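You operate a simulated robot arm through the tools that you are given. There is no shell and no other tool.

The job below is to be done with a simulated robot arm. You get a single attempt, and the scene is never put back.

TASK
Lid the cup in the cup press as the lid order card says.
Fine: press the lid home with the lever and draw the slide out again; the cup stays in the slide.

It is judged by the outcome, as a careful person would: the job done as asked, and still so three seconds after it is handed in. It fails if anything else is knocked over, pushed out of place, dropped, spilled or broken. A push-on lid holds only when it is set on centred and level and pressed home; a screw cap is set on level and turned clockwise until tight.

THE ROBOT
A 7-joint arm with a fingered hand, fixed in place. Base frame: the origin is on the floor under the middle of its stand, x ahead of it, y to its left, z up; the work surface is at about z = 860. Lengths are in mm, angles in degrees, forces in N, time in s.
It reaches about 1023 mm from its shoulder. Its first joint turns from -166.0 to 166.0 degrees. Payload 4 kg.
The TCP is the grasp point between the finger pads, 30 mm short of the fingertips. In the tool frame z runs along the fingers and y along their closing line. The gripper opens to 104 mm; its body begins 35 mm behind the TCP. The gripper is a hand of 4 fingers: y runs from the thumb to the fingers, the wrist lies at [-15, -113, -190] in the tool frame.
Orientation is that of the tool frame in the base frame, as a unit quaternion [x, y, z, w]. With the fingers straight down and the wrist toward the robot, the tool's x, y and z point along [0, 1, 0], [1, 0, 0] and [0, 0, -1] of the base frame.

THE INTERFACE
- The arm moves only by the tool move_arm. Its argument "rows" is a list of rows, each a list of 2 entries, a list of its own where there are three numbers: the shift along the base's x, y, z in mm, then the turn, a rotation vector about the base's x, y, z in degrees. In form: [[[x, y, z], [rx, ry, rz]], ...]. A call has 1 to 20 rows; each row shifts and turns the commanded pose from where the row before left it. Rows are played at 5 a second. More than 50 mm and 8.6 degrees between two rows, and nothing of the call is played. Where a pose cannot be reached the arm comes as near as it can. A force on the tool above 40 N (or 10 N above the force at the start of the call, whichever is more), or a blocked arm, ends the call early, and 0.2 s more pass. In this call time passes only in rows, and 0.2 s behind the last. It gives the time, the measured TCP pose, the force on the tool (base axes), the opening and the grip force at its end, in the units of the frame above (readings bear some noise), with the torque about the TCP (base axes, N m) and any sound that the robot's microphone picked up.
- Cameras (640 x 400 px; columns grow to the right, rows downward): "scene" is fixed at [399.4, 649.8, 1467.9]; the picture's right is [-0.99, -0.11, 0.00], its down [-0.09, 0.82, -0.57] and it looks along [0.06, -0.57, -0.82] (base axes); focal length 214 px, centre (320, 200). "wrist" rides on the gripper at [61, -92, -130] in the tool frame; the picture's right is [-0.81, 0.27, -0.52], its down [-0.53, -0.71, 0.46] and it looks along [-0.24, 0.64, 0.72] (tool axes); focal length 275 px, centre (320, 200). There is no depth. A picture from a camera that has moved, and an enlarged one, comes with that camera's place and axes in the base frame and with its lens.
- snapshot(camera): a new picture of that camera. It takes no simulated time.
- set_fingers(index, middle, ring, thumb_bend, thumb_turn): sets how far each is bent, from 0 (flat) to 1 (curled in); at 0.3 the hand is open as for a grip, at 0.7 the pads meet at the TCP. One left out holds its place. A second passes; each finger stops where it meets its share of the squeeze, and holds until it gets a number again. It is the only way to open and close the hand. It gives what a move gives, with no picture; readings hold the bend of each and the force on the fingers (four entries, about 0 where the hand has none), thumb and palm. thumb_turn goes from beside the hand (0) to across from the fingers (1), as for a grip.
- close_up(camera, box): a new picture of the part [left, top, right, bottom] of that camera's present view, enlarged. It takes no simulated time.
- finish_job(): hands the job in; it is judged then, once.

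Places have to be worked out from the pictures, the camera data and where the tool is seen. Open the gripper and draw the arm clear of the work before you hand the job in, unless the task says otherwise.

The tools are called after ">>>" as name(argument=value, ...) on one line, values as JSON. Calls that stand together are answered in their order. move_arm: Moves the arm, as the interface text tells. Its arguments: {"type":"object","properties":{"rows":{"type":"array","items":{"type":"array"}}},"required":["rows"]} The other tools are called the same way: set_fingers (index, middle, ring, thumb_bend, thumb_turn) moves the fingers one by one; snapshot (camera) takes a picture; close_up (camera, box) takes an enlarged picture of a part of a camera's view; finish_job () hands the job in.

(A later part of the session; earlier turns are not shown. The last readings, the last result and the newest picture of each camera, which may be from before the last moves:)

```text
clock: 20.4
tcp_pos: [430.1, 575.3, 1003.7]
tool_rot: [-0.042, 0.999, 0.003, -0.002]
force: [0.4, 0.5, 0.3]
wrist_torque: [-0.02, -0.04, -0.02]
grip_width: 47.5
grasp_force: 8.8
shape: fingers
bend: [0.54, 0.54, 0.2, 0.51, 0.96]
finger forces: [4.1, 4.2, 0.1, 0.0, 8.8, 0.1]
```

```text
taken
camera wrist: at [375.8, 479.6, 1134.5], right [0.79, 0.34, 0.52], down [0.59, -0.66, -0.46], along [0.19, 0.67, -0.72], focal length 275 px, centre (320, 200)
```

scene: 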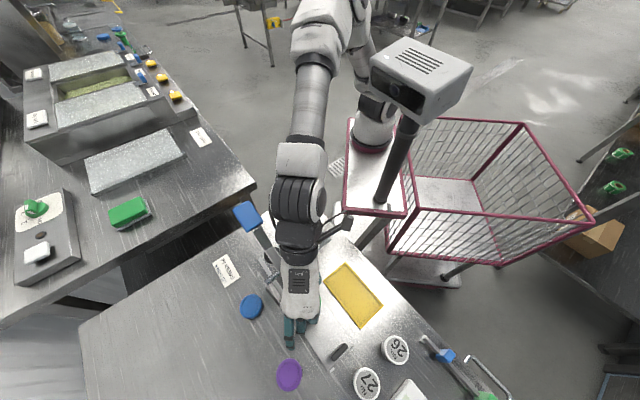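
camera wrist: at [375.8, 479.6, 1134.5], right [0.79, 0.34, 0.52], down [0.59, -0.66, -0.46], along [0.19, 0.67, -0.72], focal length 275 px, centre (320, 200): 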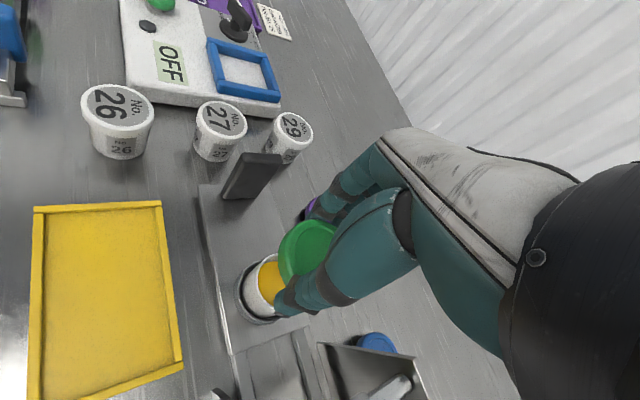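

It tracks well, and the elbow is clear of the camera box. I zoom on the lid edge beside the palm and the cup below to compare centres.

>>> close_up(camera="scene", box=[272, 280, 352, 330])

>>> close_up(camera="wrist", box=[200, 190, 392, 310])

```text
8.00 times, centred on (312, 305) of scene
camera zoom: at [399.4, 649.8, 1467.9], right [-0.99, -0.11, 0.0], down [-0.09, 0.82, -0.57], along [0.06, -0.57, -0.82], focal length 1716 px, centre (384, -640)
```

zoom: 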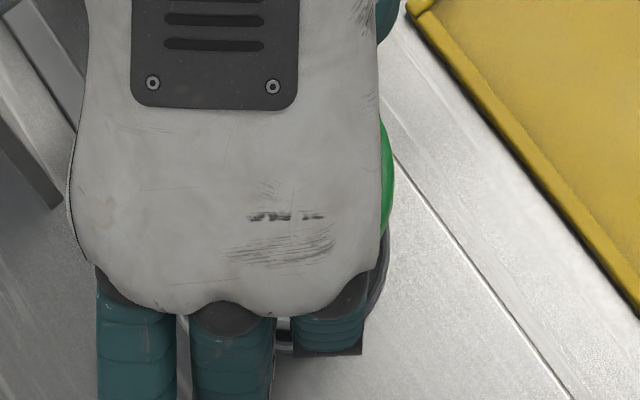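

```text
3.33 times, centred on (296, 250) of wrist
camera zoom: at [375.8, 479.6, 1134.5], right [0.79, 0.34, 0.52], down [0.59, -0.66, -0.46], along [0.19, 0.67, -0.72], focal length 918 px, centre (400, 33)
```

zoom: 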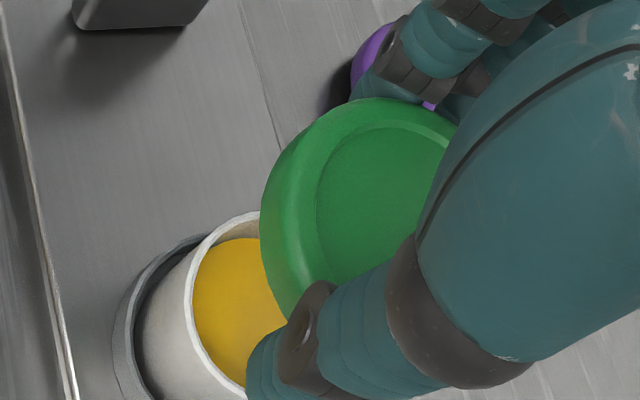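

The estimates agree: lid centre at about tool (−3, −2.4) and cup centre (433.4, 575.2), so the TCP target is (430.2, 577.4). I descend to leave a few mm over the rim, then look again.

>>> move_arm(rows=[[[0.1, 1.1, -15], [0, 0, 0]], [[0, 1.0, -15], [0, 0, 0]], [[0, 0, -12], [0, 0, 0]], [[0, 0, 0], [0, 0, 0]]])

>>> close_up(camera="wrist", box=[200, 190, 392, 310])

>>> close_up(camera="scene", box=[272, 270, 352, 320])

>>> snapshot(camera="wrist")

```text
clock: 21.4
tcp_pos: [428.9, 578.7, 961.5]
tool_rot: [-0.042, 0.999, 0.002, -0.002]
force: [-1.1, -0.2, -0.8]
wrist_torque: [0.02, -0.01, 0.0]
grip_width: 47.5
grasp_force: 8.7
shape: fingers
bend: [0.54, 0.54, 0.2, 0.51, 0.96]
finger forces: [4.0, 4.2, 0.1, 0.0, 8.7, 0.0]
```

```text
3.33 times, centred on (296, 250) of wrist
camera zoom: at [376.9, 481.7, 1091.6], right [0.79, 0.34, 0.52], down [0.59, -0.66, -0.46], along [0.19, 0.67, -0.72], focal length 918 px, centre (400, 33)
```

zoom: 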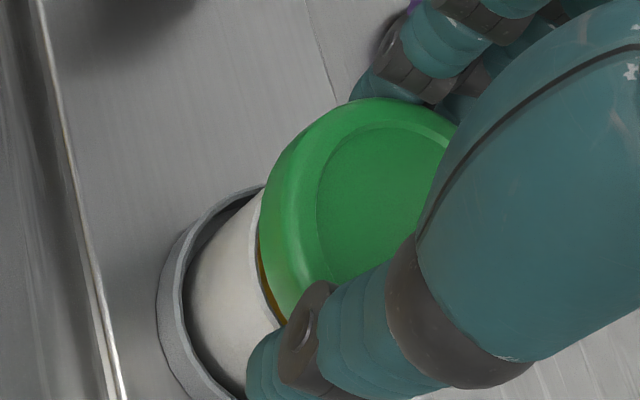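

```text
8.00 times, centred on (312, 295) of scene
camera zoom: at [399.4, 649.8, 1467.9], right [-0.99, -0.11, 0.0], down [-0.09, 0.82, -0.57], along [0.06, -0.57, -0.82], focal length 1716 px, centre (384, -560)
```

zoom: 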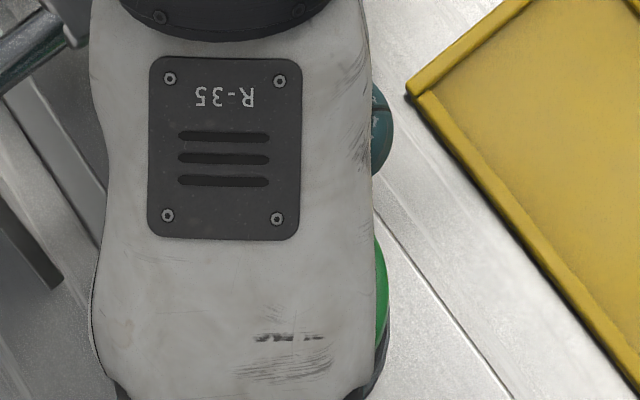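

```text
taken
camera wrist: at [376.9, 481.7, 1091.6], right [0.79, 0.34, 0.52], down [0.59, -0.66, -0.46], along [0.19, 0.67, -0.72], focal length 275 px, centre (320, 200)
```

wrist: 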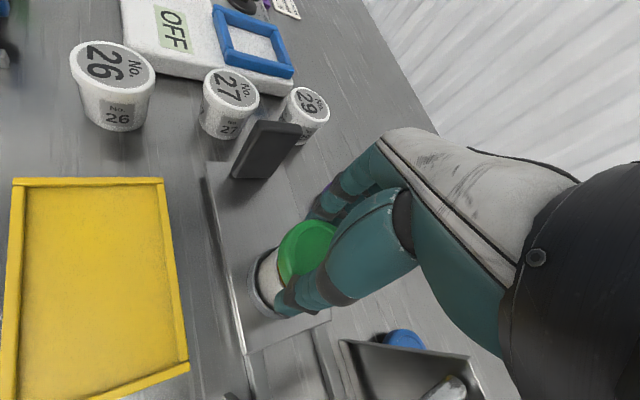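

The cup rim may be nearer z ≈ 930 than I first judged, by re-measuring its apparent width in the wrist view. I zoom tightly on the gap between lid and cup before going lower.

>>> close_up(camera="wrist", box=[240, 240, 304, 280])

>>> close_up(camera="wrist", box=[240, 275, 304, 315])

>>> close_up(camera="scene", box=[296, 292, 344, 322])

```text
10.00 times, centred on (272, 260) of wrist
camera zoom: at [376.9, 481.7, 1091.6], right [0.79, 0.34, 0.52], down [0.59, -0.66, -0.46], along [0.19, 0.67, -0.72], focal length 2753 px, centre (800, -400)
```

zoom: 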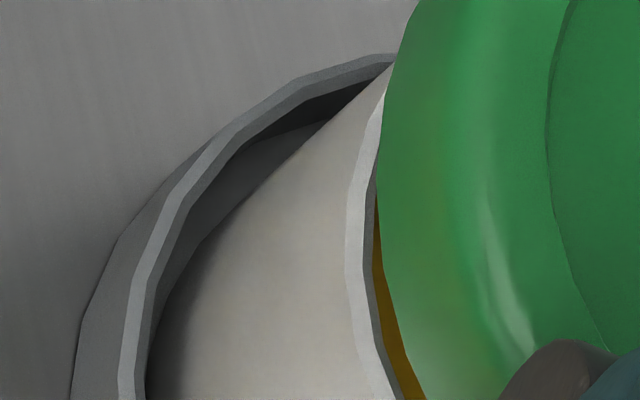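

```text
10.00 times, centred on (272, 295) of wrist
camera zoom: at [376.9, 481.7, 1091.6], right [0.79, 0.34, 0.52], down [0.59, -0.66, -0.46], along [0.19, 0.67, -0.72], focal length 2753 px, centre (800, -750)
```

zoom: 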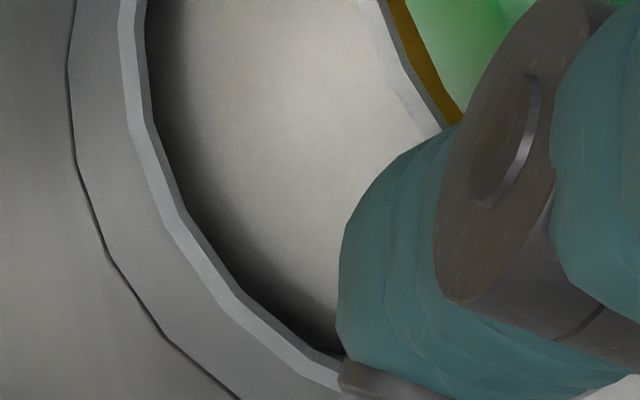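

```text
13.33 times, centred on (320, 307) of scene
camera zoom: at [399.4, 649.8, 1467.9], right [-0.99, -0.11, 0.0], down [-0.09, 0.82, -0.57], along [0.06, -0.57, -0.82], focal length 2860 px, centre (320, -1227)
```

zoom: 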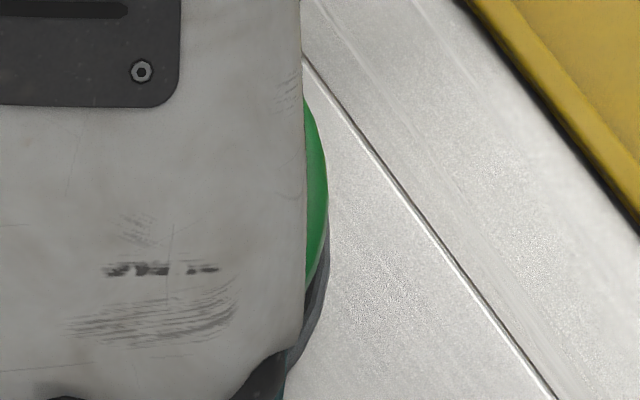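

Using only the scene camera, so errors cancel, the lid centre is at about (433.9, 573.3) against the cup at (433.3, 575.5). The sliver of soup seen past the lid edge fits a rim about 10 mm below the lid. I shift (−0.7, +2.3), lower 4 mm, and compare again.

>>> move_arm(rows=[[[-0.7, 2.3, 0], [0, 0, 0]], [[0, 0, -4], [0, 0, 0]], [[0, 0, 0], [0, 0, 0]]])

>>> close_up(camera="wrist", box=[240, 240, 304, 280])

>>> close_up(camera="scene", box=[296, 292, 344, 322])

```text
clock: 22.2
tcp_pos: [430.0, 580.7, 956.7]
tool_rot: [-0.042, 0.999, 0.003, -0.001]
force: [-0.5, 0.2, -0.5]
wrist_torque: [-0.03, 0.0, 0.01]
grip_width: 47.3
grasp_force: 8.4
shape: fingers
bend: [0.54, 0.54, 0.2, 0.51, 0.96]
finger forces: [4.1, 4.2, 0.1, 0.0, 8.8, 0.0]
```

```text
10.00 times, centred on (272, 260) of wrist
camera zoom: at [375.9, 484.6, 1087.5], right [0.79, 0.34, 0.52], down [0.59, -0.66, -0.46], along [0.19, 0.67, -0.72], focal length 2753 px, centre (800, -400)
```

zoom: 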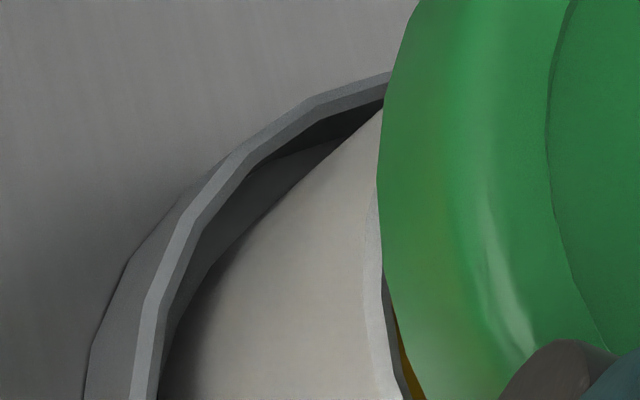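

```text
13.33 times, centred on (320, 307) of scene
camera zoom: at [399.4, 649.8, 1467.9], right [-0.99, -0.11, 0.0], down [-0.09, 0.82, -0.57], along [0.06, -0.57, -0.82], focal length 2860 px, centre (320, -1227)
```

zoom: 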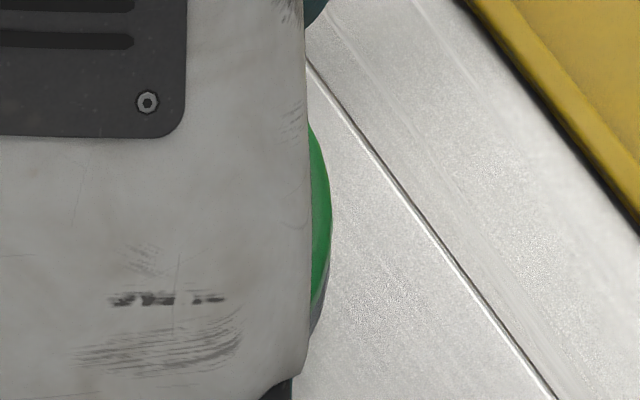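

In the scene view the lid centre is now about (432.9, 576.4), within about 1 mm of the cup centre. I lower in small steps, watching the vertical force for first contact.

>>> move_arm(rows=[[[0.2, -0.4, -2], [0, 0, 0]], [[0, 0, -2], [0, 0, 0]], [[0, 0, 0], [0, 0, 0]]])

>>> close_up(camera="wrist", box=[240, 240, 304, 280])

>>> close_up(camera="scene", box=[296, 292, 344, 322])

```text
clock: 23.0
tcp_pos: [429.4, 581.1, 953.2]
tool_rot: [-0.042, 0.999, 0.002, -0.001]
force: [0.1, 0.2, -0.3]
wrist_torque: [0.02, -0.01, -0.02]
grip_width: 47.6
grasp_force: 8.4
shape: fingers
bend: [0.54, 0.54, 0.2, 0.51, 0.96]
finger forces: [4.1, 4.2, 0.0, 0.1, 8.8, 0.0]
```

```text
10.00 times, centred on (272, 260) of wrist
camera zoom: at [376.1, 484.5, 1083.3], right [0.79, 0.34, 0.52], down [0.59, -0.66, -0.46], along [0.19, 0.67, -0.72], focal length 2753 px, centre (800, -400)
```

zoom: 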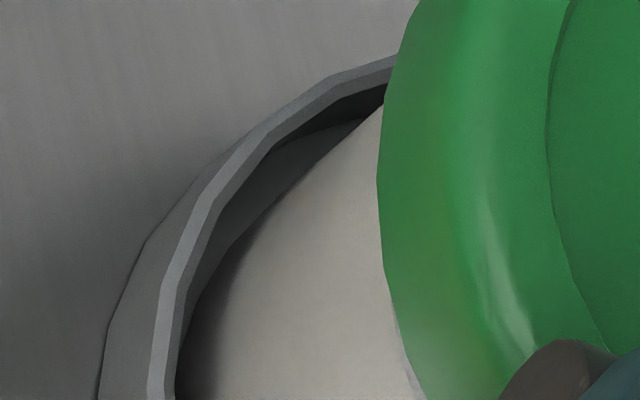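

```text
13.33 times, centred on (320, 307) of scene
camera zoom: at [399.4, 649.8, 1467.9], right [-0.99, -0.11, 0.0], down [-0.09, 0.82, -0.57], along [0.06, -0.57, -0.82], focal length 2860 px, centre (320, -1227)
```

zoom: 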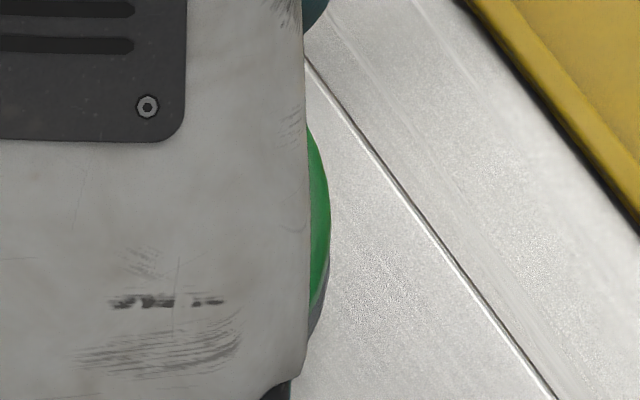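

No contact yet at TCP z = 953. Now the rim is just hidden beneath the lid's overhang on the near side, as it should be when centred. I continue down in 1.5 mm steps.

>>> move_arm(rows=[[[0, 0, -1.5], [0, 0, 0]], [[0, 0, -1.5], [0, 0, 0]], [[0, 0, 0], [0, 0, 0]]])

>>> close_up(camera="wrist", box=[240, 240, 304, 280])

```text
clock: 23.8
tcp_pos: [429.8, 580.6, 949.3]
tool_rot: [-0.042, 0.999, 0.002, -0.002]
force: [0.5, -0.4, 0.8]
wrist_torque: [0.01, 0.02, -0.01]
grip_width: 47.4
grasp_force: 9.1
shape: fingers
bend: [0.54, 0.54, 0.2, 0.51, 0.96]
finger forces: [4.0, 3.9, 0.0, 0.0, 9.2, 0.0]
```

```text
10.00 times, centred on (272, 260) of wrist
camera zoom: at [376.0, 484.8, 1080.5], right [0.79, 0.34, 0.52], down [0.59, -0.66, -0.46], along [0.19, 0.67, -0.72], focal length 2753 px, centre (800, -400)
```

zoom: 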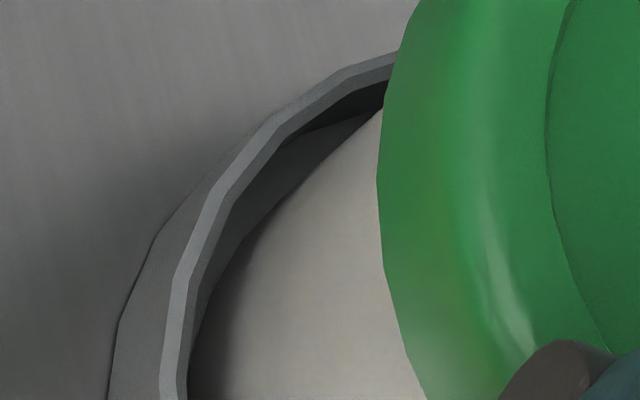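

Finger forces shifted slightly and Fz is 0.8 N, possibly first touch at TCP z ≈ 950. I continue with 1 mm steps.

>>> move_arm(rows=[[[0, 0, -1], [0, 0, 0]], [[0, 0, 0], [0, 0, 0]]])

>>> move_arm(rows=[[[0, 0, -1], [0, 0, 0]], [[0, 0, 0], [0, 0, 0]]])

```text
clock: 24.4
tcp_pos: [431.0, 581.7, 950.2]
tool_rot: [-0.042, 0.999, 0.002, -0.002]
force: [0.2, -0.6, 1.3]
wrist_torque: [-0.01, -0.01, -0.01]
grip_width: 47.6
grasp_force: 8.2
shape: fingers
bend: [0.54, 0.55, 0.2, 0.51, 0.96]
finger forces: [3.8, 4.0, 0.0, 0.0, 9.2, 0.0]
```

```text
clock: 25.0
tcp_pos: [429.6, 582.4, 948.6]
tool_rot: [-0.042, 0.999, 0.002, -0.002]
force: [0.2, -0.7, 3.9]
wrist_torque: [-0.04, 0.02, 0.01]
grip_width: 47.5
grasp_force: 8.1
shape: fingers
bend: [0.55, 0.55, 0.2, 0.51, 0.96]
finger forces: [3.3, 3.2, 0.1, 0.0, 9.5, 0.0]
```

There's clear contact: Fz 3.9 N at TCP z ≈ 949 with almost no torque, so the lid rests evenly on the rim. I check both views before pressing or releasing.

>>> close_up(camera="wrist", box=[220, 200, 380, 300])

>>> close_up(camera="scene", box=[296, 292, 344, 322])

```text
4.00 times, centred on (300, 250) of wrist
camera zoom: at [375.8, 485.4, 1078.8], right [0.79, 0.34, 0.52], down [0.59, -0.66, -0.46], along [0.19, 0.67, -0.72], focal length 1101 px, centre (400, 0)
```

zoom: 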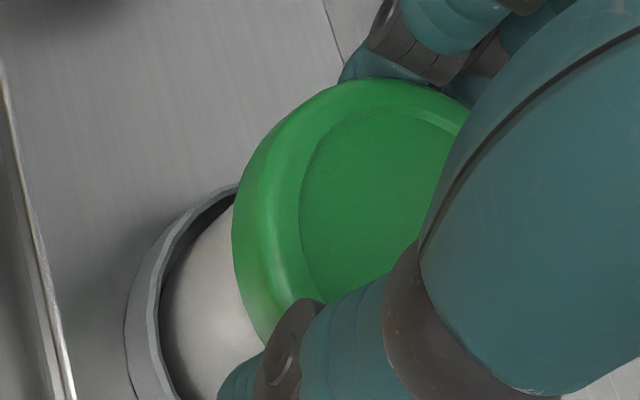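

```text
13.33 times, centred on (320, 307) of scene
camera zoom: at [399.4, 649.8, 1467.9], right [-0.99, -0.11, 0.0], down [-0.09, 0.82, -0.57], along [0.06, -0.57, -0.82], focal length 2860 px, centre (320, -1227)
```

zoom: 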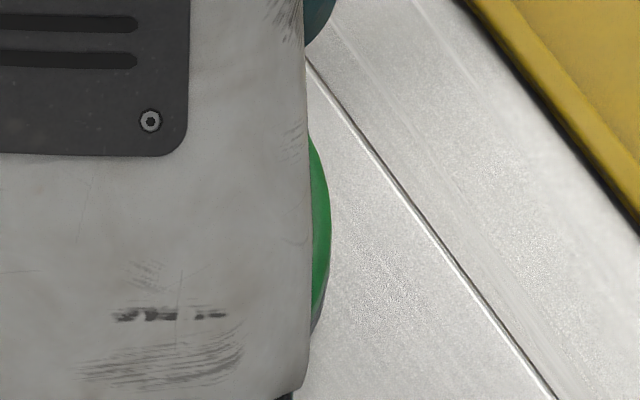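

The contact looks level. The scene view suggests the lid is about 1 mm too far in +y, so I lift 2 mm, shift (+0.4, −1.2), and set it down again.

>>> move_arm(rows=[[[0, 0, 2], [0, 0, 0]], [[0, 0, 1], [0, 0, 0]], [[0.4, -1.2, 0], [0, 0, 0]], [[0, 0, -1], [0, 0, 0]], [[0, 0, -1.5], [0, 0, 0]], [[0, 0, 0], [0, 0, 0]]])

>>> close_up(camera="scene", box=[296, 292, 344, 322])

```text
clock: 26.4
tcp_pos: [430.3, 580.9, 950.1]
tool_rot: [-0.042, 0.999, 0.003, -0.002]
force: [0.7, 0.3, -0.6]
wrist_torque: [-0.01, 0.03, -0.01]
grip_width: 47.7
grasp_force: 8.6
shape: fingers
bend: [0.54, 0.55, 0.2, 0.51, 0.96]
finger forces: [4.2, 4.4, 0.0, 0.0, 8.9, 0.1]
```

```text
13.33 times, centred on (320, 307) of scene
camera zoom: at [399.4, 649.8, 1467.9], right [-0.99, -0.11, 0.0], down [-0.09, 0.82, -0.57], along [0.06, -0.57, -0.82], focal length 2860 px, centre (320, -1227)
```

zoom: 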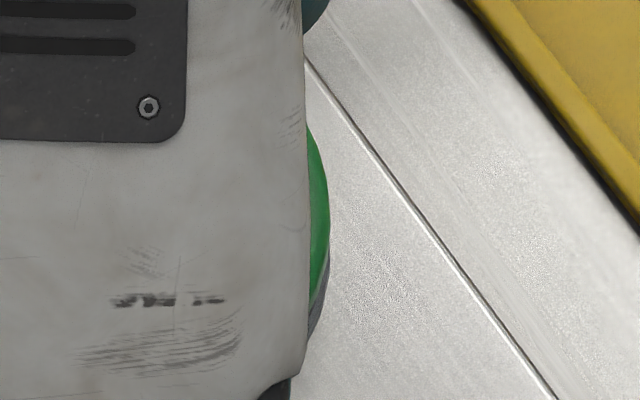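

The lid centre now measures (433.5, 575.4) against the cup (433.5, 575.2), and the lid hovers just above. I lower to a light contact.

>>> move_arm(rows=[[[0, 0, -1], [0, 0, 0]], [[0, 0, -0.7], [0, 0, 0]], [[0, 0, 0], [0, 0, 0]]])

```text
clock: 27.2
tcp_pos: [431.2, 580.2, 947.4]
tool_rot: [-0.041, 0.999, 0.003, -0.001]
force: [0.9, 0.1, 2.5]
wrist_torque: [-0.02, 0.01, 0.01]
grip_width: 47.2
grasp_force: 8.8
shape: fingers
bend: [0.54, 0.55, 0.2, 0.51, 0.96]
finger forces: [4.1, 3.9, 0.0, 0.0, 8.8, 0.0]
```

Fz is 2.5 N, so the lid is resting on the rim. I press a touch more, then ease the fingers open in small steps so the lid is not dragged.

>>> move_arm(rows=[[[0, 0, -0.8], [0, 0, 0]], [[0, 0, 0], [0, 0, 0]]])

>>> set_fingers(index=0.52, middle=0.52, thumb_bend=0.5)

>>> set_fingers(index=0.49, middle=0.49, thumb_bend=0.46)

>>> close_up(camera="wrist", box=[220, 200, 380, 300])

>>> close_up(camera="scene", box=[296, 292, 344, 322])

```text
clock: 27.8
tcp_pos: [429.6, 580.9, 946.7]
tool_rot: [-0.042, 0.999, 0.003, -0.001]
force: [0.5, -0.9, 7.0]
wrist_torque: [-0.13, 0.02, -0.02]
grip_width: 47.3
grasp_force: 7.8
shape: fingers
bend: [0.55, 0.55, 0.2, 0.51, 0.96]
finger forces: [3.4, 3.1, 0.0, 0.1, 9.4, 0.1]
```

```text
clock: 28.8
tcp_pos: [429.3, 581.6, 946.5]
tool_rot: [-0.042, 0.999, 0.003, -0.002]
force: [-0.5, -1.2, 1.1]
wrist_torque: [0.0, 0.04, 0.0]
grip_width: 50.9
grasp_force: 0.6
shape: fingers
bend: [0.52, 0.52, 0.2, 0.49, 0.97]
finger forces: [0.1, 0.3, 0.0, 0.0, 0.7, 0.0]
```

```text
clock: 29.8
tcp_pos: [430.6, 579.1, 946.9]
tool_rot: [-0.042, 0.999, 0.001, -0.002]
force: [-0.7, -0.6, 0.4]
wrist_torque: [0.0, 0.01, 0.03]
grip_width: 57.9
grasp_force: 0.1
shape: fingers
bend: [0.49, 0.49, 0.2, 0.46, 0.97]
finger forces: [0.0, 0.1, 0.0, 0.0, 0.0, 0.0]
```

```text
4.00 times, centred on (300, 250) of wrist
camera zoom: at [376.3, 484.0, 1076.5], right [0.79, 0.34, 0.52], down [0.59, -0.66, -0.46], along [0.19, 0.67, -0.72], focal length 1101 px, centre (400, 0)
```

zoom: 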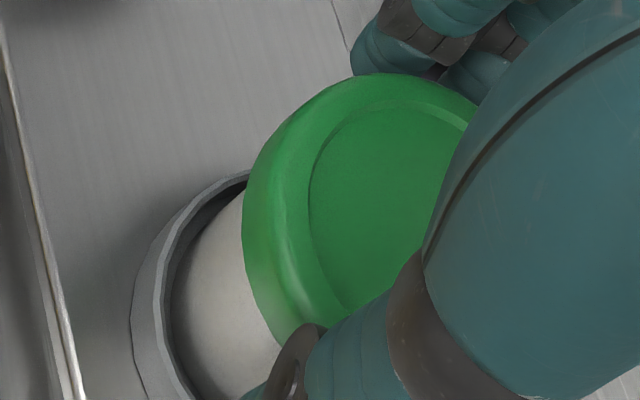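

```text
13.33 times, centred on (320, 307) of scene
camera zoom: at [399.4, 649.8, 1467.9], right [-0.99, -0.11, 0.0], down [-0.09, 0.82, -0.57], along [0.06, -0.57, -0.82], focal length 2860 px, centre (320, -1227)
```

zoom: 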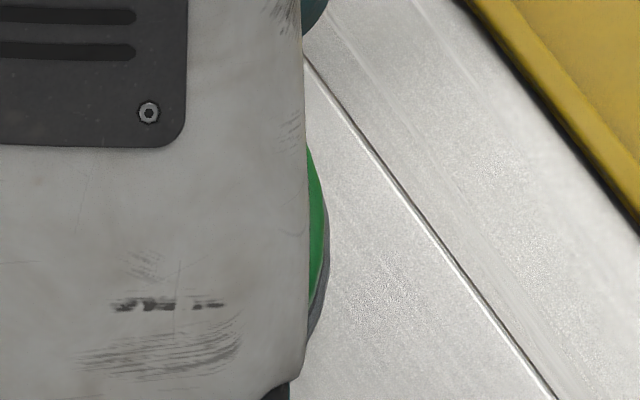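

The lid is released and sits on the cup. I open wider, raise the hand straight up, and move aside so the scene camera sees the cup clearly.

>>> set_fingers(index=0.4, middle=0.4, thumb_bend=0.38)

>>> move_arm(rows=[[[0, 0, 8], [0, 0, 0]], [[0, 0, 15], [0, 0, 0]], [[0, 0, 25], [0, 0, 0]], [[0, 0, 35], [0, 0, 0]], [[0, 0, 35], [0, 0, 0]], [[35, 15, 10], [0, 0, 0]], [[40, 20, 0], [0, 0, 0]], [[40, 20, 0], [0, 0, 0]], [[0, 0, 0], [0, 0, 0]]])

>>> snapshot(camera="scene")

>>> close_up(camera="scene", box=[284, 290, 332, 320])

>>> snapshot(camera="wrist")

```text
clock: 30.8
tcp_pos: [429.6, 580.3, 946.8]
tool_rot: [-0.042, 0.999, 0.003, -0.002]
force: [0.3, -0.5, 0.0]
wrist_torque: [0.05, 0.03, 0.01]
grip_width: 80.2
grasp_force: 0.1
shape: fingers
bend: [0.4, 0.4, 0.2, 0.38, 0.97]
finger forces: [0.0, 0.0, 0.0, 0.1, 0.0, 0.0]
```

```text
clock: 32.8
tcp_pos: [544.8, 633.6, 1073.5]
tool_rot: [-0.042, 0.999, 0.003, -0.001]
force: [-0.4, 0.0, -0.2]
wrist_torque: [0.03, -0.02, -0.01]
grip_width: 80.1
grasp_force: 0.0
shape: fingers
bend: [0.4, 0.4, 0.2, 0.38, 0.97]
finger forces: [0.1, 0.0, 0.0, 0.0, 0.0, 0.0]
```

```text
taken
```

scene: 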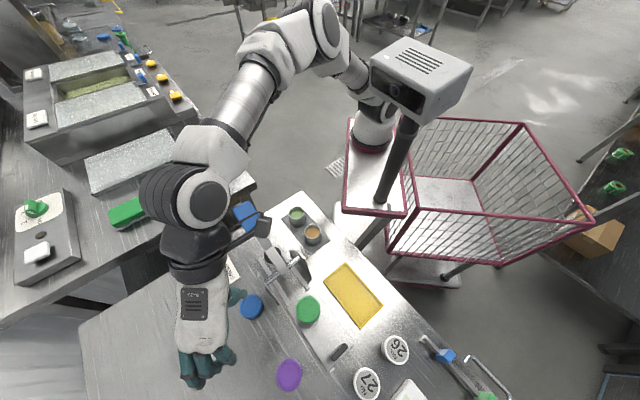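

```text
13.33 times, centred on (308, 305) of scene
camera zoom: at [399.4, 649.8, 1467.9], right [-0.99, -0.11, 0.0], down [-0.09, 0.82, -0.57], along [0.06, -0.57, -0.82], focal length 2860 px, centre (480, -1200)
```

zoom: 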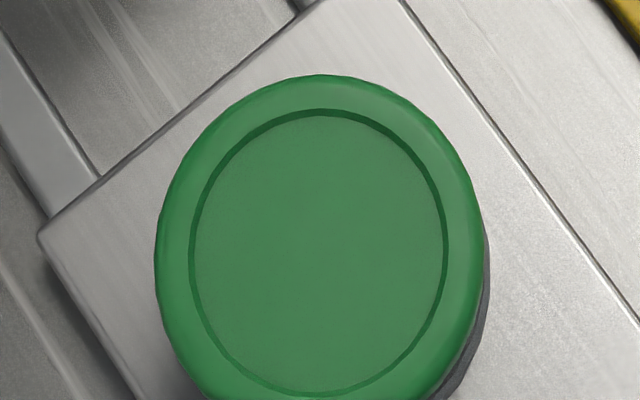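

```text
taken
camera wrist: at [491.2, 537.5, 1204.3], right [0.79, 0.34, 0.52], down [0.59, -0.66, -0.46], along [0.19, 0.67, -0.72], focal length 275 px, centre (320, 200)
```

wrist: 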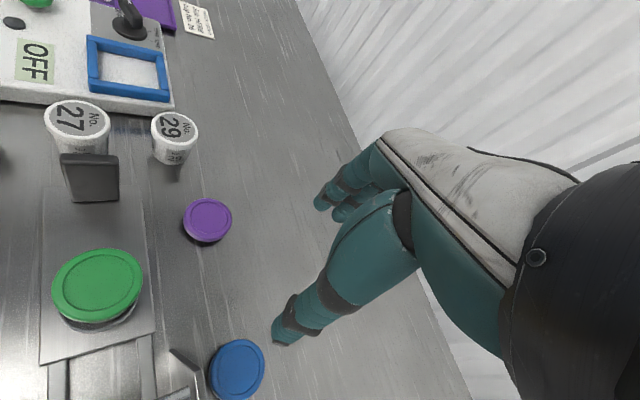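

The lid sits on the cup. I take tighter views to check that it is centred and level relative to the cup seat.

>>> close_up(camera="scene", box=[284, 296, 332, 326])

>>> close_up(camera="wrist", box=[32, 230, 160, 310])

>>> close_up(camera="wrist", box=[32, 260, 160, 340])

```text
13.33 times, centred on (308, 311) of scene
camera zoom: at [399.4, 649.8, 1467.9], right [-0.99, -0.11, 0.0], down [-0.09, 0.82, -0.57], along [0.06, -0.57, -0.82], focal length 2860 px, centre (480, -1280)
```

zoom: 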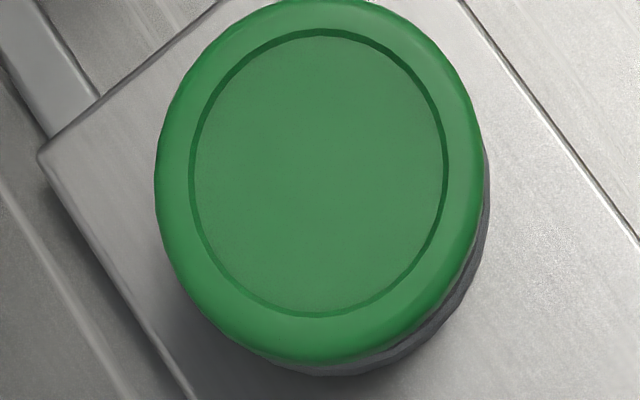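

```text
5.00 times, centred on (96, 270) of wrist
camera zoom: at [491.2, 537.5, 1204.3], right [0.79, 0.34, 0.52], down [0.59, -0.66, -0.46], along [0.19, 0.67, -0.72], focal length 1376 px, centre (1440, -150)
```

zoom: 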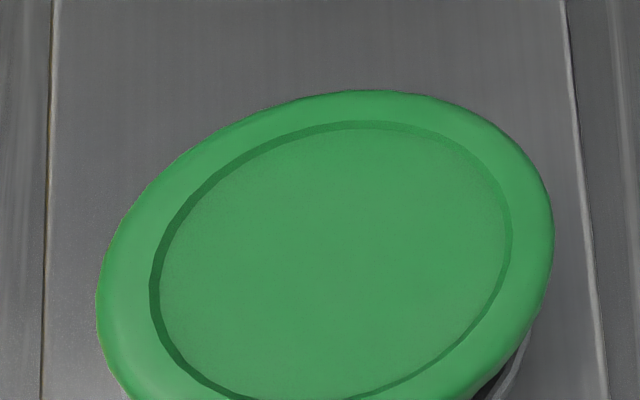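

```text
5.00 times, centred on (96, 300) of wrist
camera zoom: at [491.2, 537.5, 1204.3], right [0.79, 0.34, 0.52], down [0.59, -0.66, -0.46], along [0.19, 0.67, -0.72], focal length 1376 px, centre (1440, -300)
```

zoom: 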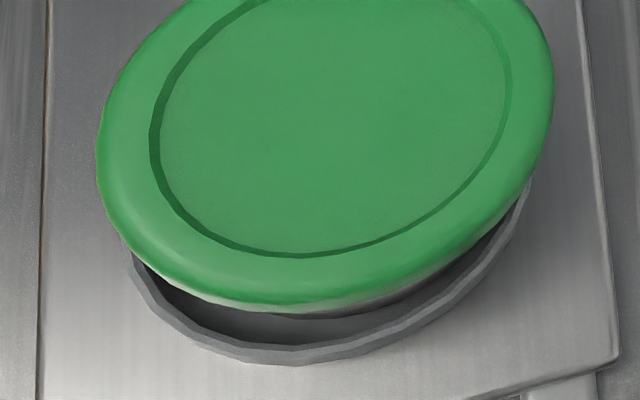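

Comparing outlines in the scene camera, the lid centre is about (433.9, 577.7) and the cup centre about (433.5, 575.9), so it shifted about 1–2 mm in +y on release. I'll nudge it back with the index and middle fingers from the +y side, without squeezing. First I return above it with the fingers set wide.

>>> set_fingers(index=0.46, middle=0.46, ring=0.2, thumb_bend=0.42)

>>> move_arm(rows=[[[-40, -17, -5], [0, 0, 0]], [[-40, -17, -5], [0, 0, 0]], [[-36.8, -16.6, -5], [0, 0, 0]], [[0, 0, -30], [0, 0, 0]], [[0, 0, -30], [0, 0, 0]], [[0, 0, -25], [0, 0, 0]], [[0, 0, 0], [0, 0, 0]]])

>>> snapshot(camera="wrist")

```text
clock: 33.8
tcp_pos: [544.9, 633.2, 1074.2]
tool_rot: [-0.042, 0.999, 0.002, -0.002]
force: [-0.1, -0.4, -0.5]
wrist_torque: [0.0, 0.04, -0.02]
grip_width: 68.2
grasp_force: 0.1
shape: fingers
bend: [0.46, 0.46, 0.2, 0.42, 0.97]
finger forces: [0.1, 0.0, 0.1, 0.0, 0.0, 0.0]
```

```text
clock: 35.4
tcp_pos: [426.8, 583.9, 972.3]
tool_rot: [-0.042, 0.999, 0.002, -0.001]
force: [0.6, 0.4, 0.0]
wrist_torque: [0.06, 0.01, 0.02]
grip_width: 68.2
grasp_force: 0.1
shape: fingers
bend: [0.46, 0.46, 0.2, 0.42, 0.97]
finger forces: [0.1, 0.0, 0.0, 0.1, 0.0, 0.0]
```

```text
taken
camera wrist: at [374.0, 488.1, 1103.0], right [0.79, 0.34, 0.52], down [0.59, -0.66, -0.46], along [0.19, 0.67, -0.72], focal length 275 px, centre (320, 200)
```

wrist: 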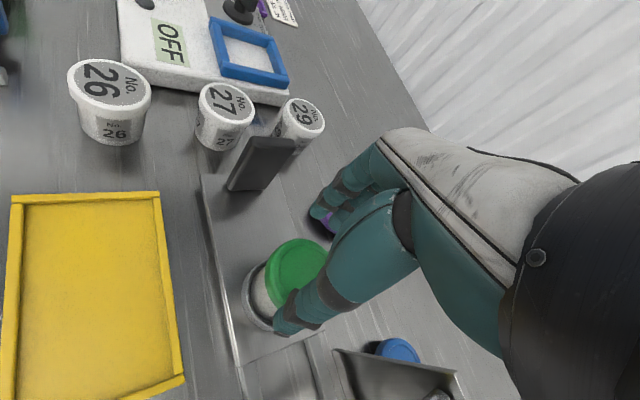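

The hand is over the cup with fingers straddling the lid. I lower to the lid's height and view the finger–lid gaps.

>>> move_arm(rows=[[[0.5, 0, -12], [0, 0, 0]], [[0.4, 0, -10], [0, 0, 0]], [[0, 0, 0], [0, 0, 0]]])

>>> close_up(camera="wrist", box=[220, 190, 380, 290])

```text
clock: 36.2
tcp_pos: [428.9, 584.9, 950.9]
tool_rot: [-0.042, 0.999, 0.003, -0.003]
force: [0.0, -0.7, 0.3]
wrist_torque: [-0.03, -0.02, 0.0]
grip_width: 68.1
grasp_force: 0.0
shape: fingers
bend: [0.46, 0.46, 0.2, 0.42, 0.97]
finger forces: [0.0, 0.0, 0.1, 0.0, 0.0, 0.1]
```

```text
4.00 times, centred on (300, 240) of wrist
camera zoom: at [375.4, 488.5, 1081.9], right [0.79, 0.34, 0.52], down [0.59, -0.66, -0.46], along [0.19, 0.67, -0.72], focal length 1101 px, centre (400, 40)
```

zoom: 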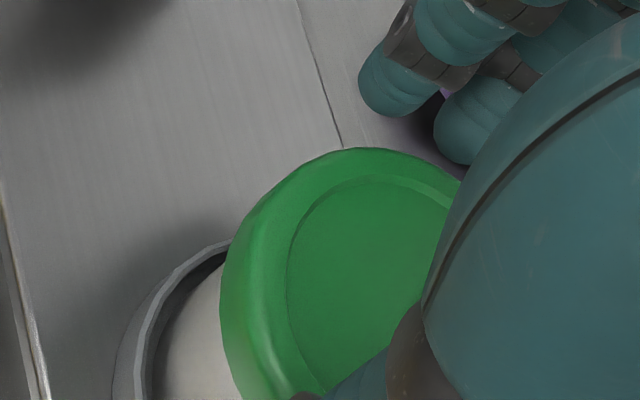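

The fingertips stand about 10 mm beyond the lid's far edge. I approach in −y and watch for the gap to close.

>>> move_arm(rows=[[[0, -3, 0], [0, 0, 0]], [[0, -3, 0], [0, 0, 0]], [[0, 0, 0], [0, 0, 0]]])

>>> close_up(camera="wrist", box=[220, 190, 380, 290])

```text
clock: 37.0
tcp_pos: [428.7, 577.7, 951.5]
tool_rot: [-0.042, 0.999, 0.002, -0.001]
force: [-0.4, -0.9, -0.4]
wrist_torque: [0.0, 0.0, 0.03]
grip_width: 68.0
grasp_force: 0.1
shape: fingers
bend: [0.46, 0.46, 0.2, 0.42, 0.97]
finger forces: [0.1, 0.0, 0.0, 0.0, 0.0, 0.0]
```

```text
4.00 times, centred on (300, 240) of wrist
camera zoom: at [375.5, 482.2, 1082.0], right [0.79, 0.34, 0.52], down [0.59, -0.66, -0.46], along [0.19, 0.67, -0.72], focal length 1101 px, centre (400, 40)
```

zoom: 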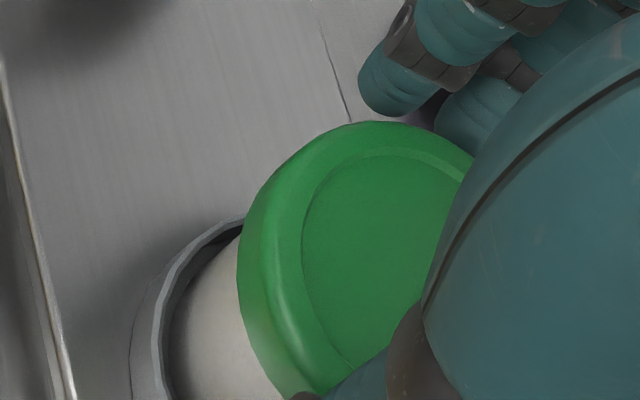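

The gap is now about 1.5–2 mm. I step −1.5 mm, then smaller.

>>> move_arm(rows=[[[0, -1.5, 0], [0, 0, 0]], [[0, 0, 0], [0, 0, 0]]])

>>> close_up(camera="wrist", box=[220, 190, 380, 290])

>>> close_up(camera="scene", box=[296, 292, 344, 322])

```text
clock: 37.6
tcp_pos: [429.7, 576.9, 950.3]
tool_rot: [-0.042, 0.999, 0.002, -0.002]
force: [0.1, -0.6, 0.1]
wrist_torque: [0.0, -0.03, -0.04]
grip_width: 68.2
grasp_force: 0.1
shape: fingers
bend: [0.46, 0.46, 0.2, 0.42, 0.97]
finger forces: [0.0, 0.0, 0.1, 0.1, 0.1, 0.1]
```

```text
4.00 times, centred on (300, 240) of wrist
camera zoom: at [375.1, 480.4, 1082.3], right [0.79, 0.34, 0.52], down [0.59, -0.66, -0.46], along [0.19, 0.67, -0.72], focal length 1101 px, centre (400, 40)
```

zoom: 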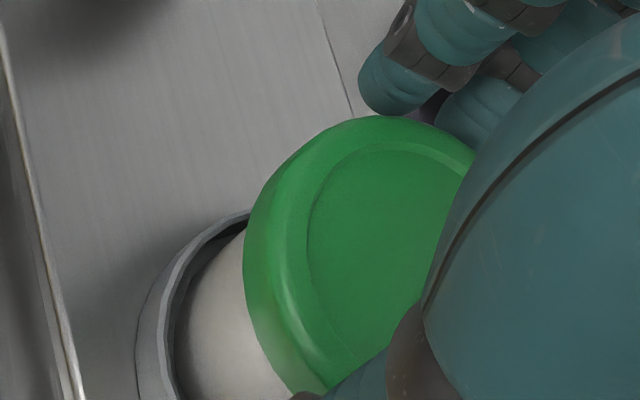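

```text
13.33 times, centred on (320, 307) of scene
camera zoom: at [399.4, 649.8, 1467.9], right [-0.99, -0.11, 0.0], down [-0.09, 0.82, -0.57], along [0.06, -0.57, -0.82], focal length 2860 px, centre (320, -1227)
```

zoom: 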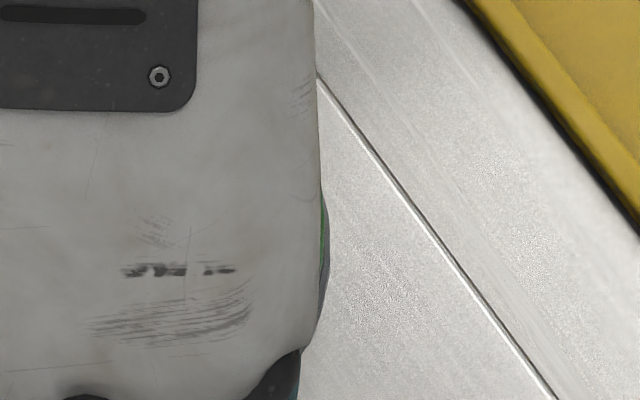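

No lid motion yet: lid and seat shift together in the image. I step another 1.5 mm.

>>> move_arm(rows=[[[0, -1.5, 0], [0, 0, 0]], [[0, 0, 0], [0, 0, 0]]])

>>> close_up(camera="wrist", box=[220, 190, 380, 290])

>>> move_arm(rows=[[[0, -1.5, 0], [0, 0, 0]], [[0, 0, 0], [0, 0, 0]]])

>>> close_up(camera="wrist", box=[220, 190, 380, 290])

```text
clock: 38.2
tcp_pos: [428.4, 575.5, 952.0]
tool_rot: [-0.042, 0.999, 0.002, -0.002]
force: [0.1, -0.3, 0.6]
wrist_torque: [-0.03, 0.04, -0.01]
grip_width: 68.2
grasp_force: 0.1
shape: fingers
bend: [0.46, 0.46, 0.2, 0.42, 0.97]
finger forces: [0.0, 0.0, 0.1, 0.0, 0.1, 0.0]
```

```text
4.00 times, centred on (300, 240) of wrist
camera zoom: at [375.5, 479.2, 1082.6], right [0.79, 0.34, 0.52], down [0.59, -0.66, -0.46], along [0.19, 0.67, -0.72], focal length 1101 px, centre (400, 40)
```

zoom: 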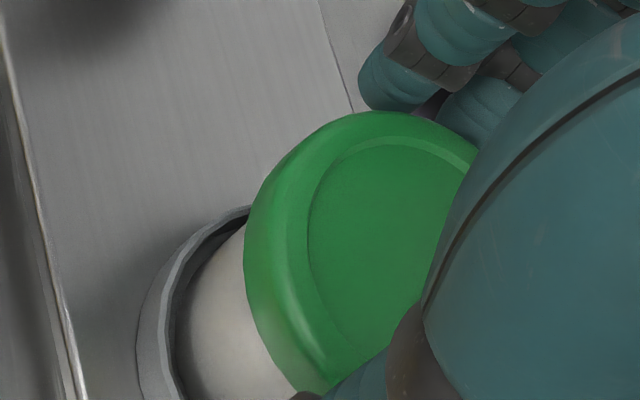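

```text
clock: 38.8
tcp_pos: [429.1, 574.1, 951.8]
tool_rot: [-0.042, 0.999, 0.002, -0.002]
force: [0.8, -0.4, 0.6]
wrist_torque: [0.0, 0.02, 0.04]
grip_width: 68.1
grasp_force: 0.0
shape: fingers
bend: [0.46, 0.46, 0.2, 0.42, 0.97]
finger forces: [0.0, 0.1, 0.0, 0.1, 0.0, 0.0]
```

```text
4.00 times, centred on (300, 240) of wrist
camera zoom: at [375.2, 478.0, 1082.5], right [0.79, 0.34, 0.52], down [0.59, -0.66, -0.46], along [0.19, 0.67, -0.72], focal length 1101 px, centre (400, 40)
```

zoom: 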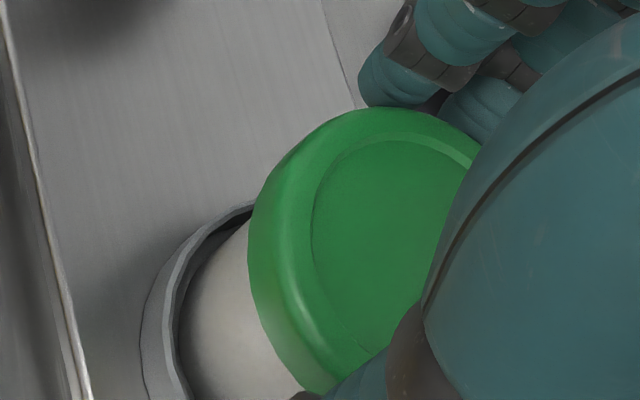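

Still no contact, and the index tip is now hidden behind the lid's far edge. I lower 1.5 mm so the tips sit lower on the rim side, and continue.

>>> move_arm(rows=[[[0, 0, -1.5], [0, 0, 0]], [[0, -1.5, 0], [0, 0, 0]], [[0, -1, 0], [0, 0, 0]], [[0, 0, 0], [0, 0, 0]]])

>>> close_up(camera="wrist", box=[220, 190, 380, 290])

>>> move_arm(rows=[[[0, -1.2, 0], [0, 0, 0]], [[0, 0, 0], [0, 0, 0]]])

>>> close_up(camera="wrist", box=[220, 190, 380, 290])

```text
clock: 39.8
tcp_pos: [430.4, 571.1, 952.0]
tool_rot: [-0.041, 0.999, 0.003, -0.003]
force: [0.2, 1.5, 0.2]
wrist_torque: [0.02, 0.02, 0.02]
grip_width: 68.4
grasp_force: 0.4
shape: fingers
bend: [0.46, 0.46, 0.2, 0.42, 0.97]
finger forces: [0.0, 0.4, 0.0, 0.1, 0.1, 0.0]
```

```text
4.00 times, centred on (300, 240) of wrist
camera zoom: at [375.3, 474.5, 1081.3], right [0.79, 0.34, 0.52], down [0.59, -0.66, -0.46], along [0.19, 0.67, -0.72], focal length 1101 px, centre (400, 40)
```

zoom: 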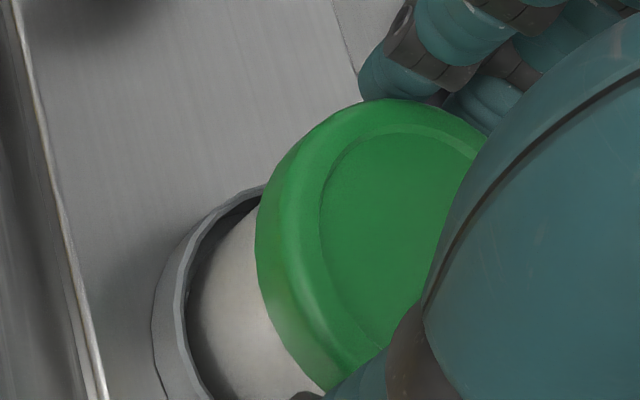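

```text
clock: 40.4
tcp_pos: [429.1, 569.7, 951.6]
tool_rot: [-0.042, 0.999, 0.003, -0.002]
force: [-0.3, 0.5, 0.3]
wrist_torque: [0.0, -0.02, -0.01]
grip_width: 68.4
grasp_force: 0.2
shape: fingers
bend: [0.46, 0.46, 0.2, 0.42, 0.97]
finger forces: [0.1, 0.4, 0.0, 0.0, 0.0, 0.0]
```

```text
4.00 times, centred on (300, 240) of wrist
camera zoom: at [375.4, 473.6, 1081.5], right [0.79, 0.34, 0.52], down [0.59, -0.66, -0.46], along [0.19, 0.67, -0.72], focal length 1101 px, centre (400, 40)
```

zoom: 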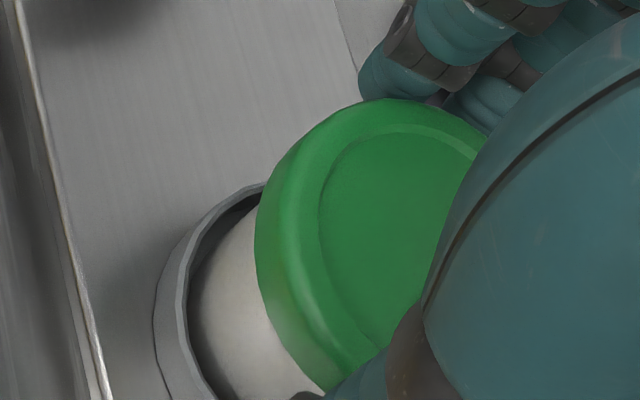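

The middle finger reads 0.4 N, and the lid now stays fixed in the hand's view while the seat shifts, so it has moved about 1.7–2 mm in −y as intended. I back the fingers off in +y, rise, and clear away to check.

>>> move_arm(rows=[[[0, 3, 0], [0, 0, 0]], [[0, 6, 0], [0, 0, 0]], [[0, 0, 15], [0, 0, 0]], [[0, 0, 30], [0, 0, 0]], [[0, 0, 35], [0, 0, 0]], [[0, 0, 35], [0, 0, 0]], [[40, 15, 10], [0, 0, 0]], [[40, 20, 0], [0, 0, 0]], [[40, 20, 0], [0, 0, 0]], [[0, 0, 0], [0, 0, 0]]])

>>> close_up(camera="scene", box=[284, 296, 332, 326])

>>> close_up(camera="scene", box=[284, 290, 332, 320])

>>> snapshot(camera="wrist")

```text
clock: 42.6
tcp_pos: [548.1, 632.0, 1076.9]
tool_rot: [-0.042, 0.999, 0.003, -0.002]
force: [0.7, 0.3, 0.1]
wrist_torque: [0.01, 0.03, 0.01]
grip_width: 67.7
grasp_force: 0.0
shape: fingers
bend: [0.46, 0.46, 0.2, 0.42, 0.97]
finger forces: [0.0, 0.1, 0.0, 0.1, 0.0, 0.1]
```

```text
13.33 times, centred on (308, 311) of scene
camera zoom: at [399.4, 649.8, 1467.9], right [-0.99, -0.11, 0.0], down [-0.09, 0.82, -0.57], along [0.06, -0.57, -0.82], focal length 2860 px, centre (480, -1280)
```

zoom: 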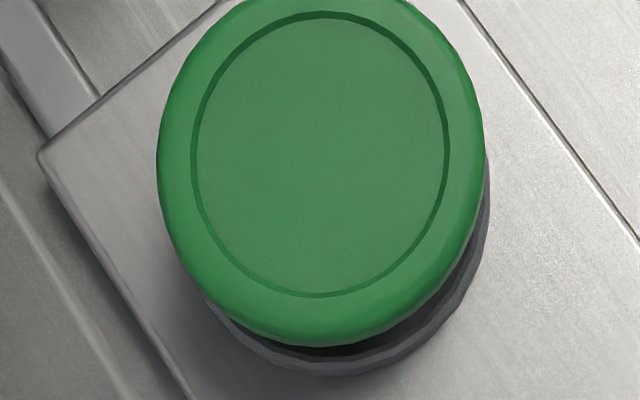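

```text
13.33 times, centred on (308, 305) of scene
camera zoom: at [399.4, 649.8, 1467.9], right [-0.99, -0.11, 0.0], down [-0.09, 0.82, -0.57], along [0.06, -0.57, -0.82], focal length 2860 px, centre (480, -1200)
```

zoom: 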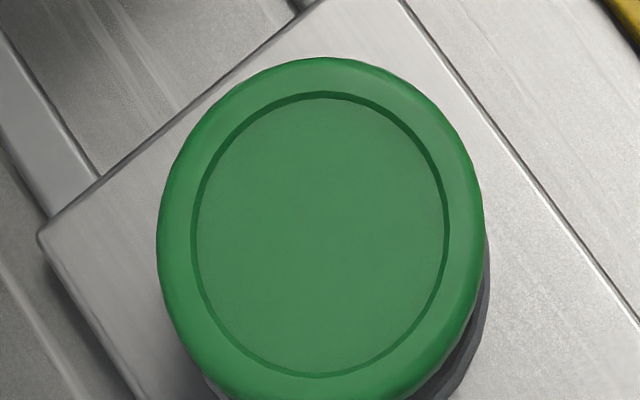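

```text
taken
camera wrist: at [494.1, 535.5, 1206.4], right [0.79, 0.34, 0.52], down [0.59, -0.66, -0.46], along [0.19, 0.67, -0.72], focal length 275 px, centre (320, 200)
```

wrist: 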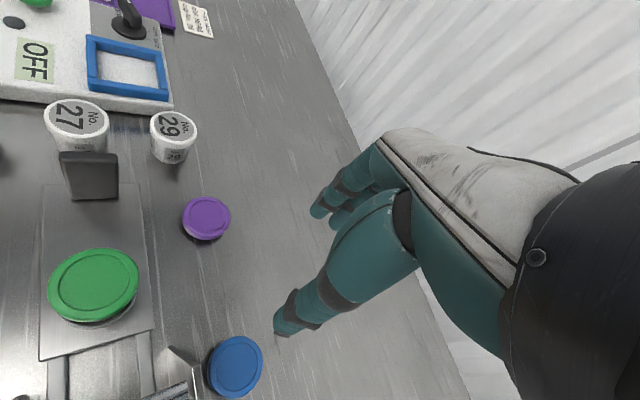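

The lid is now within roughly 1–1.5 mm of the cup centre and looks level, which I accept. Next come the slide handle and the press, so I zoom in on both to plan pushing the slide in.

>>> close_up(camera="scene", box=[304, 330, 368, 370])

>>> close_up(camera="scene", box=[250, 230, 330, 280])

>>> close_up(camera="wrist", box=[20, 80, 212, 200])

>>> close_up(camera="wrist", box=[0, 280, 192, 400])

```text
10.00 times, centred on (336, 350) of scene
camera zoom: at [399.4, 649.8, 1467.9], right [-0.99, -0.11, 0.0], down [-0.09, 0.82, -0.57], along [0.06, -0.57, -0.82], focal length 2145 px, centre (160, -1300)
```

zoom: 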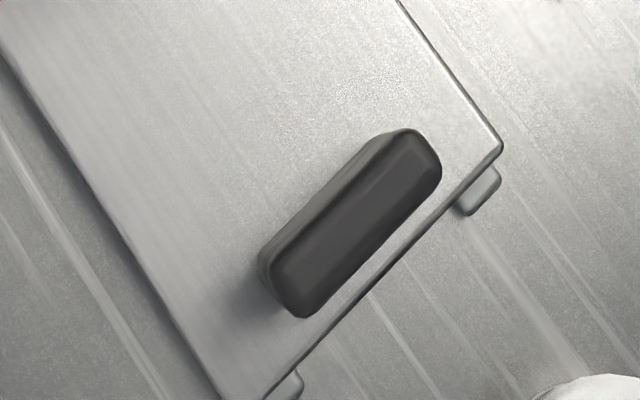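

```text
8.00 times, centred on (290, 255) of scene
camera zoom: at [399.4, 649.8, 1467.9], right [-0.99, -0.11, 0.0], down [-0.09, 0.82, -0.57], along [0.06, -0.57, -0.82], focal length 1716 px, centre (560, -240)
```

zoom: 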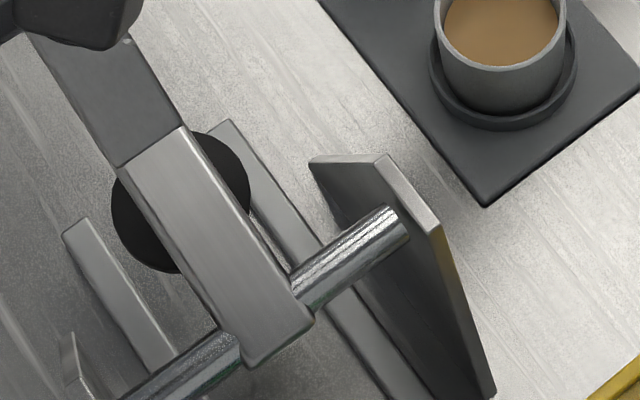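

```text
3.33 times, centred on (116, 140) of wrist
camera zoom: at [494.1, 535.5, 1206.4], right [0.79, 0.34, 0.52], down [0.59, -0.66, -0.46], along [0.19, 0.67, -0.72], focal length 918 px, centre (1000, 400)
```

zoom: 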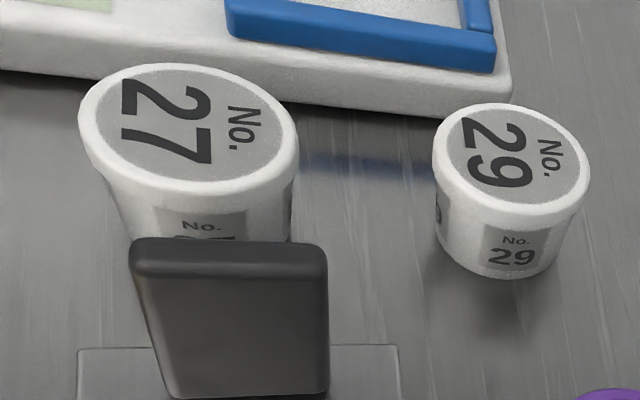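

```text
3.33 times, centred on (96, 340) of wrist
camera zoom: at [494.1, 535.5, 1206.4], right [0.79, 0.34, 0.52], down [0.59, -0.66, -0.46], along [0.19, 0.67, -0.72], focal length 918 px, centre (1067, -267)
```

zoom: 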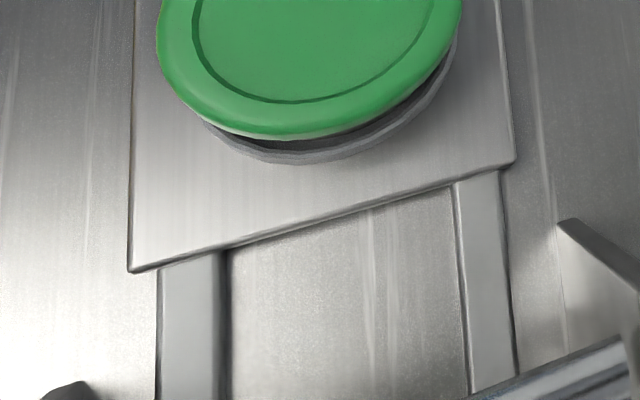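

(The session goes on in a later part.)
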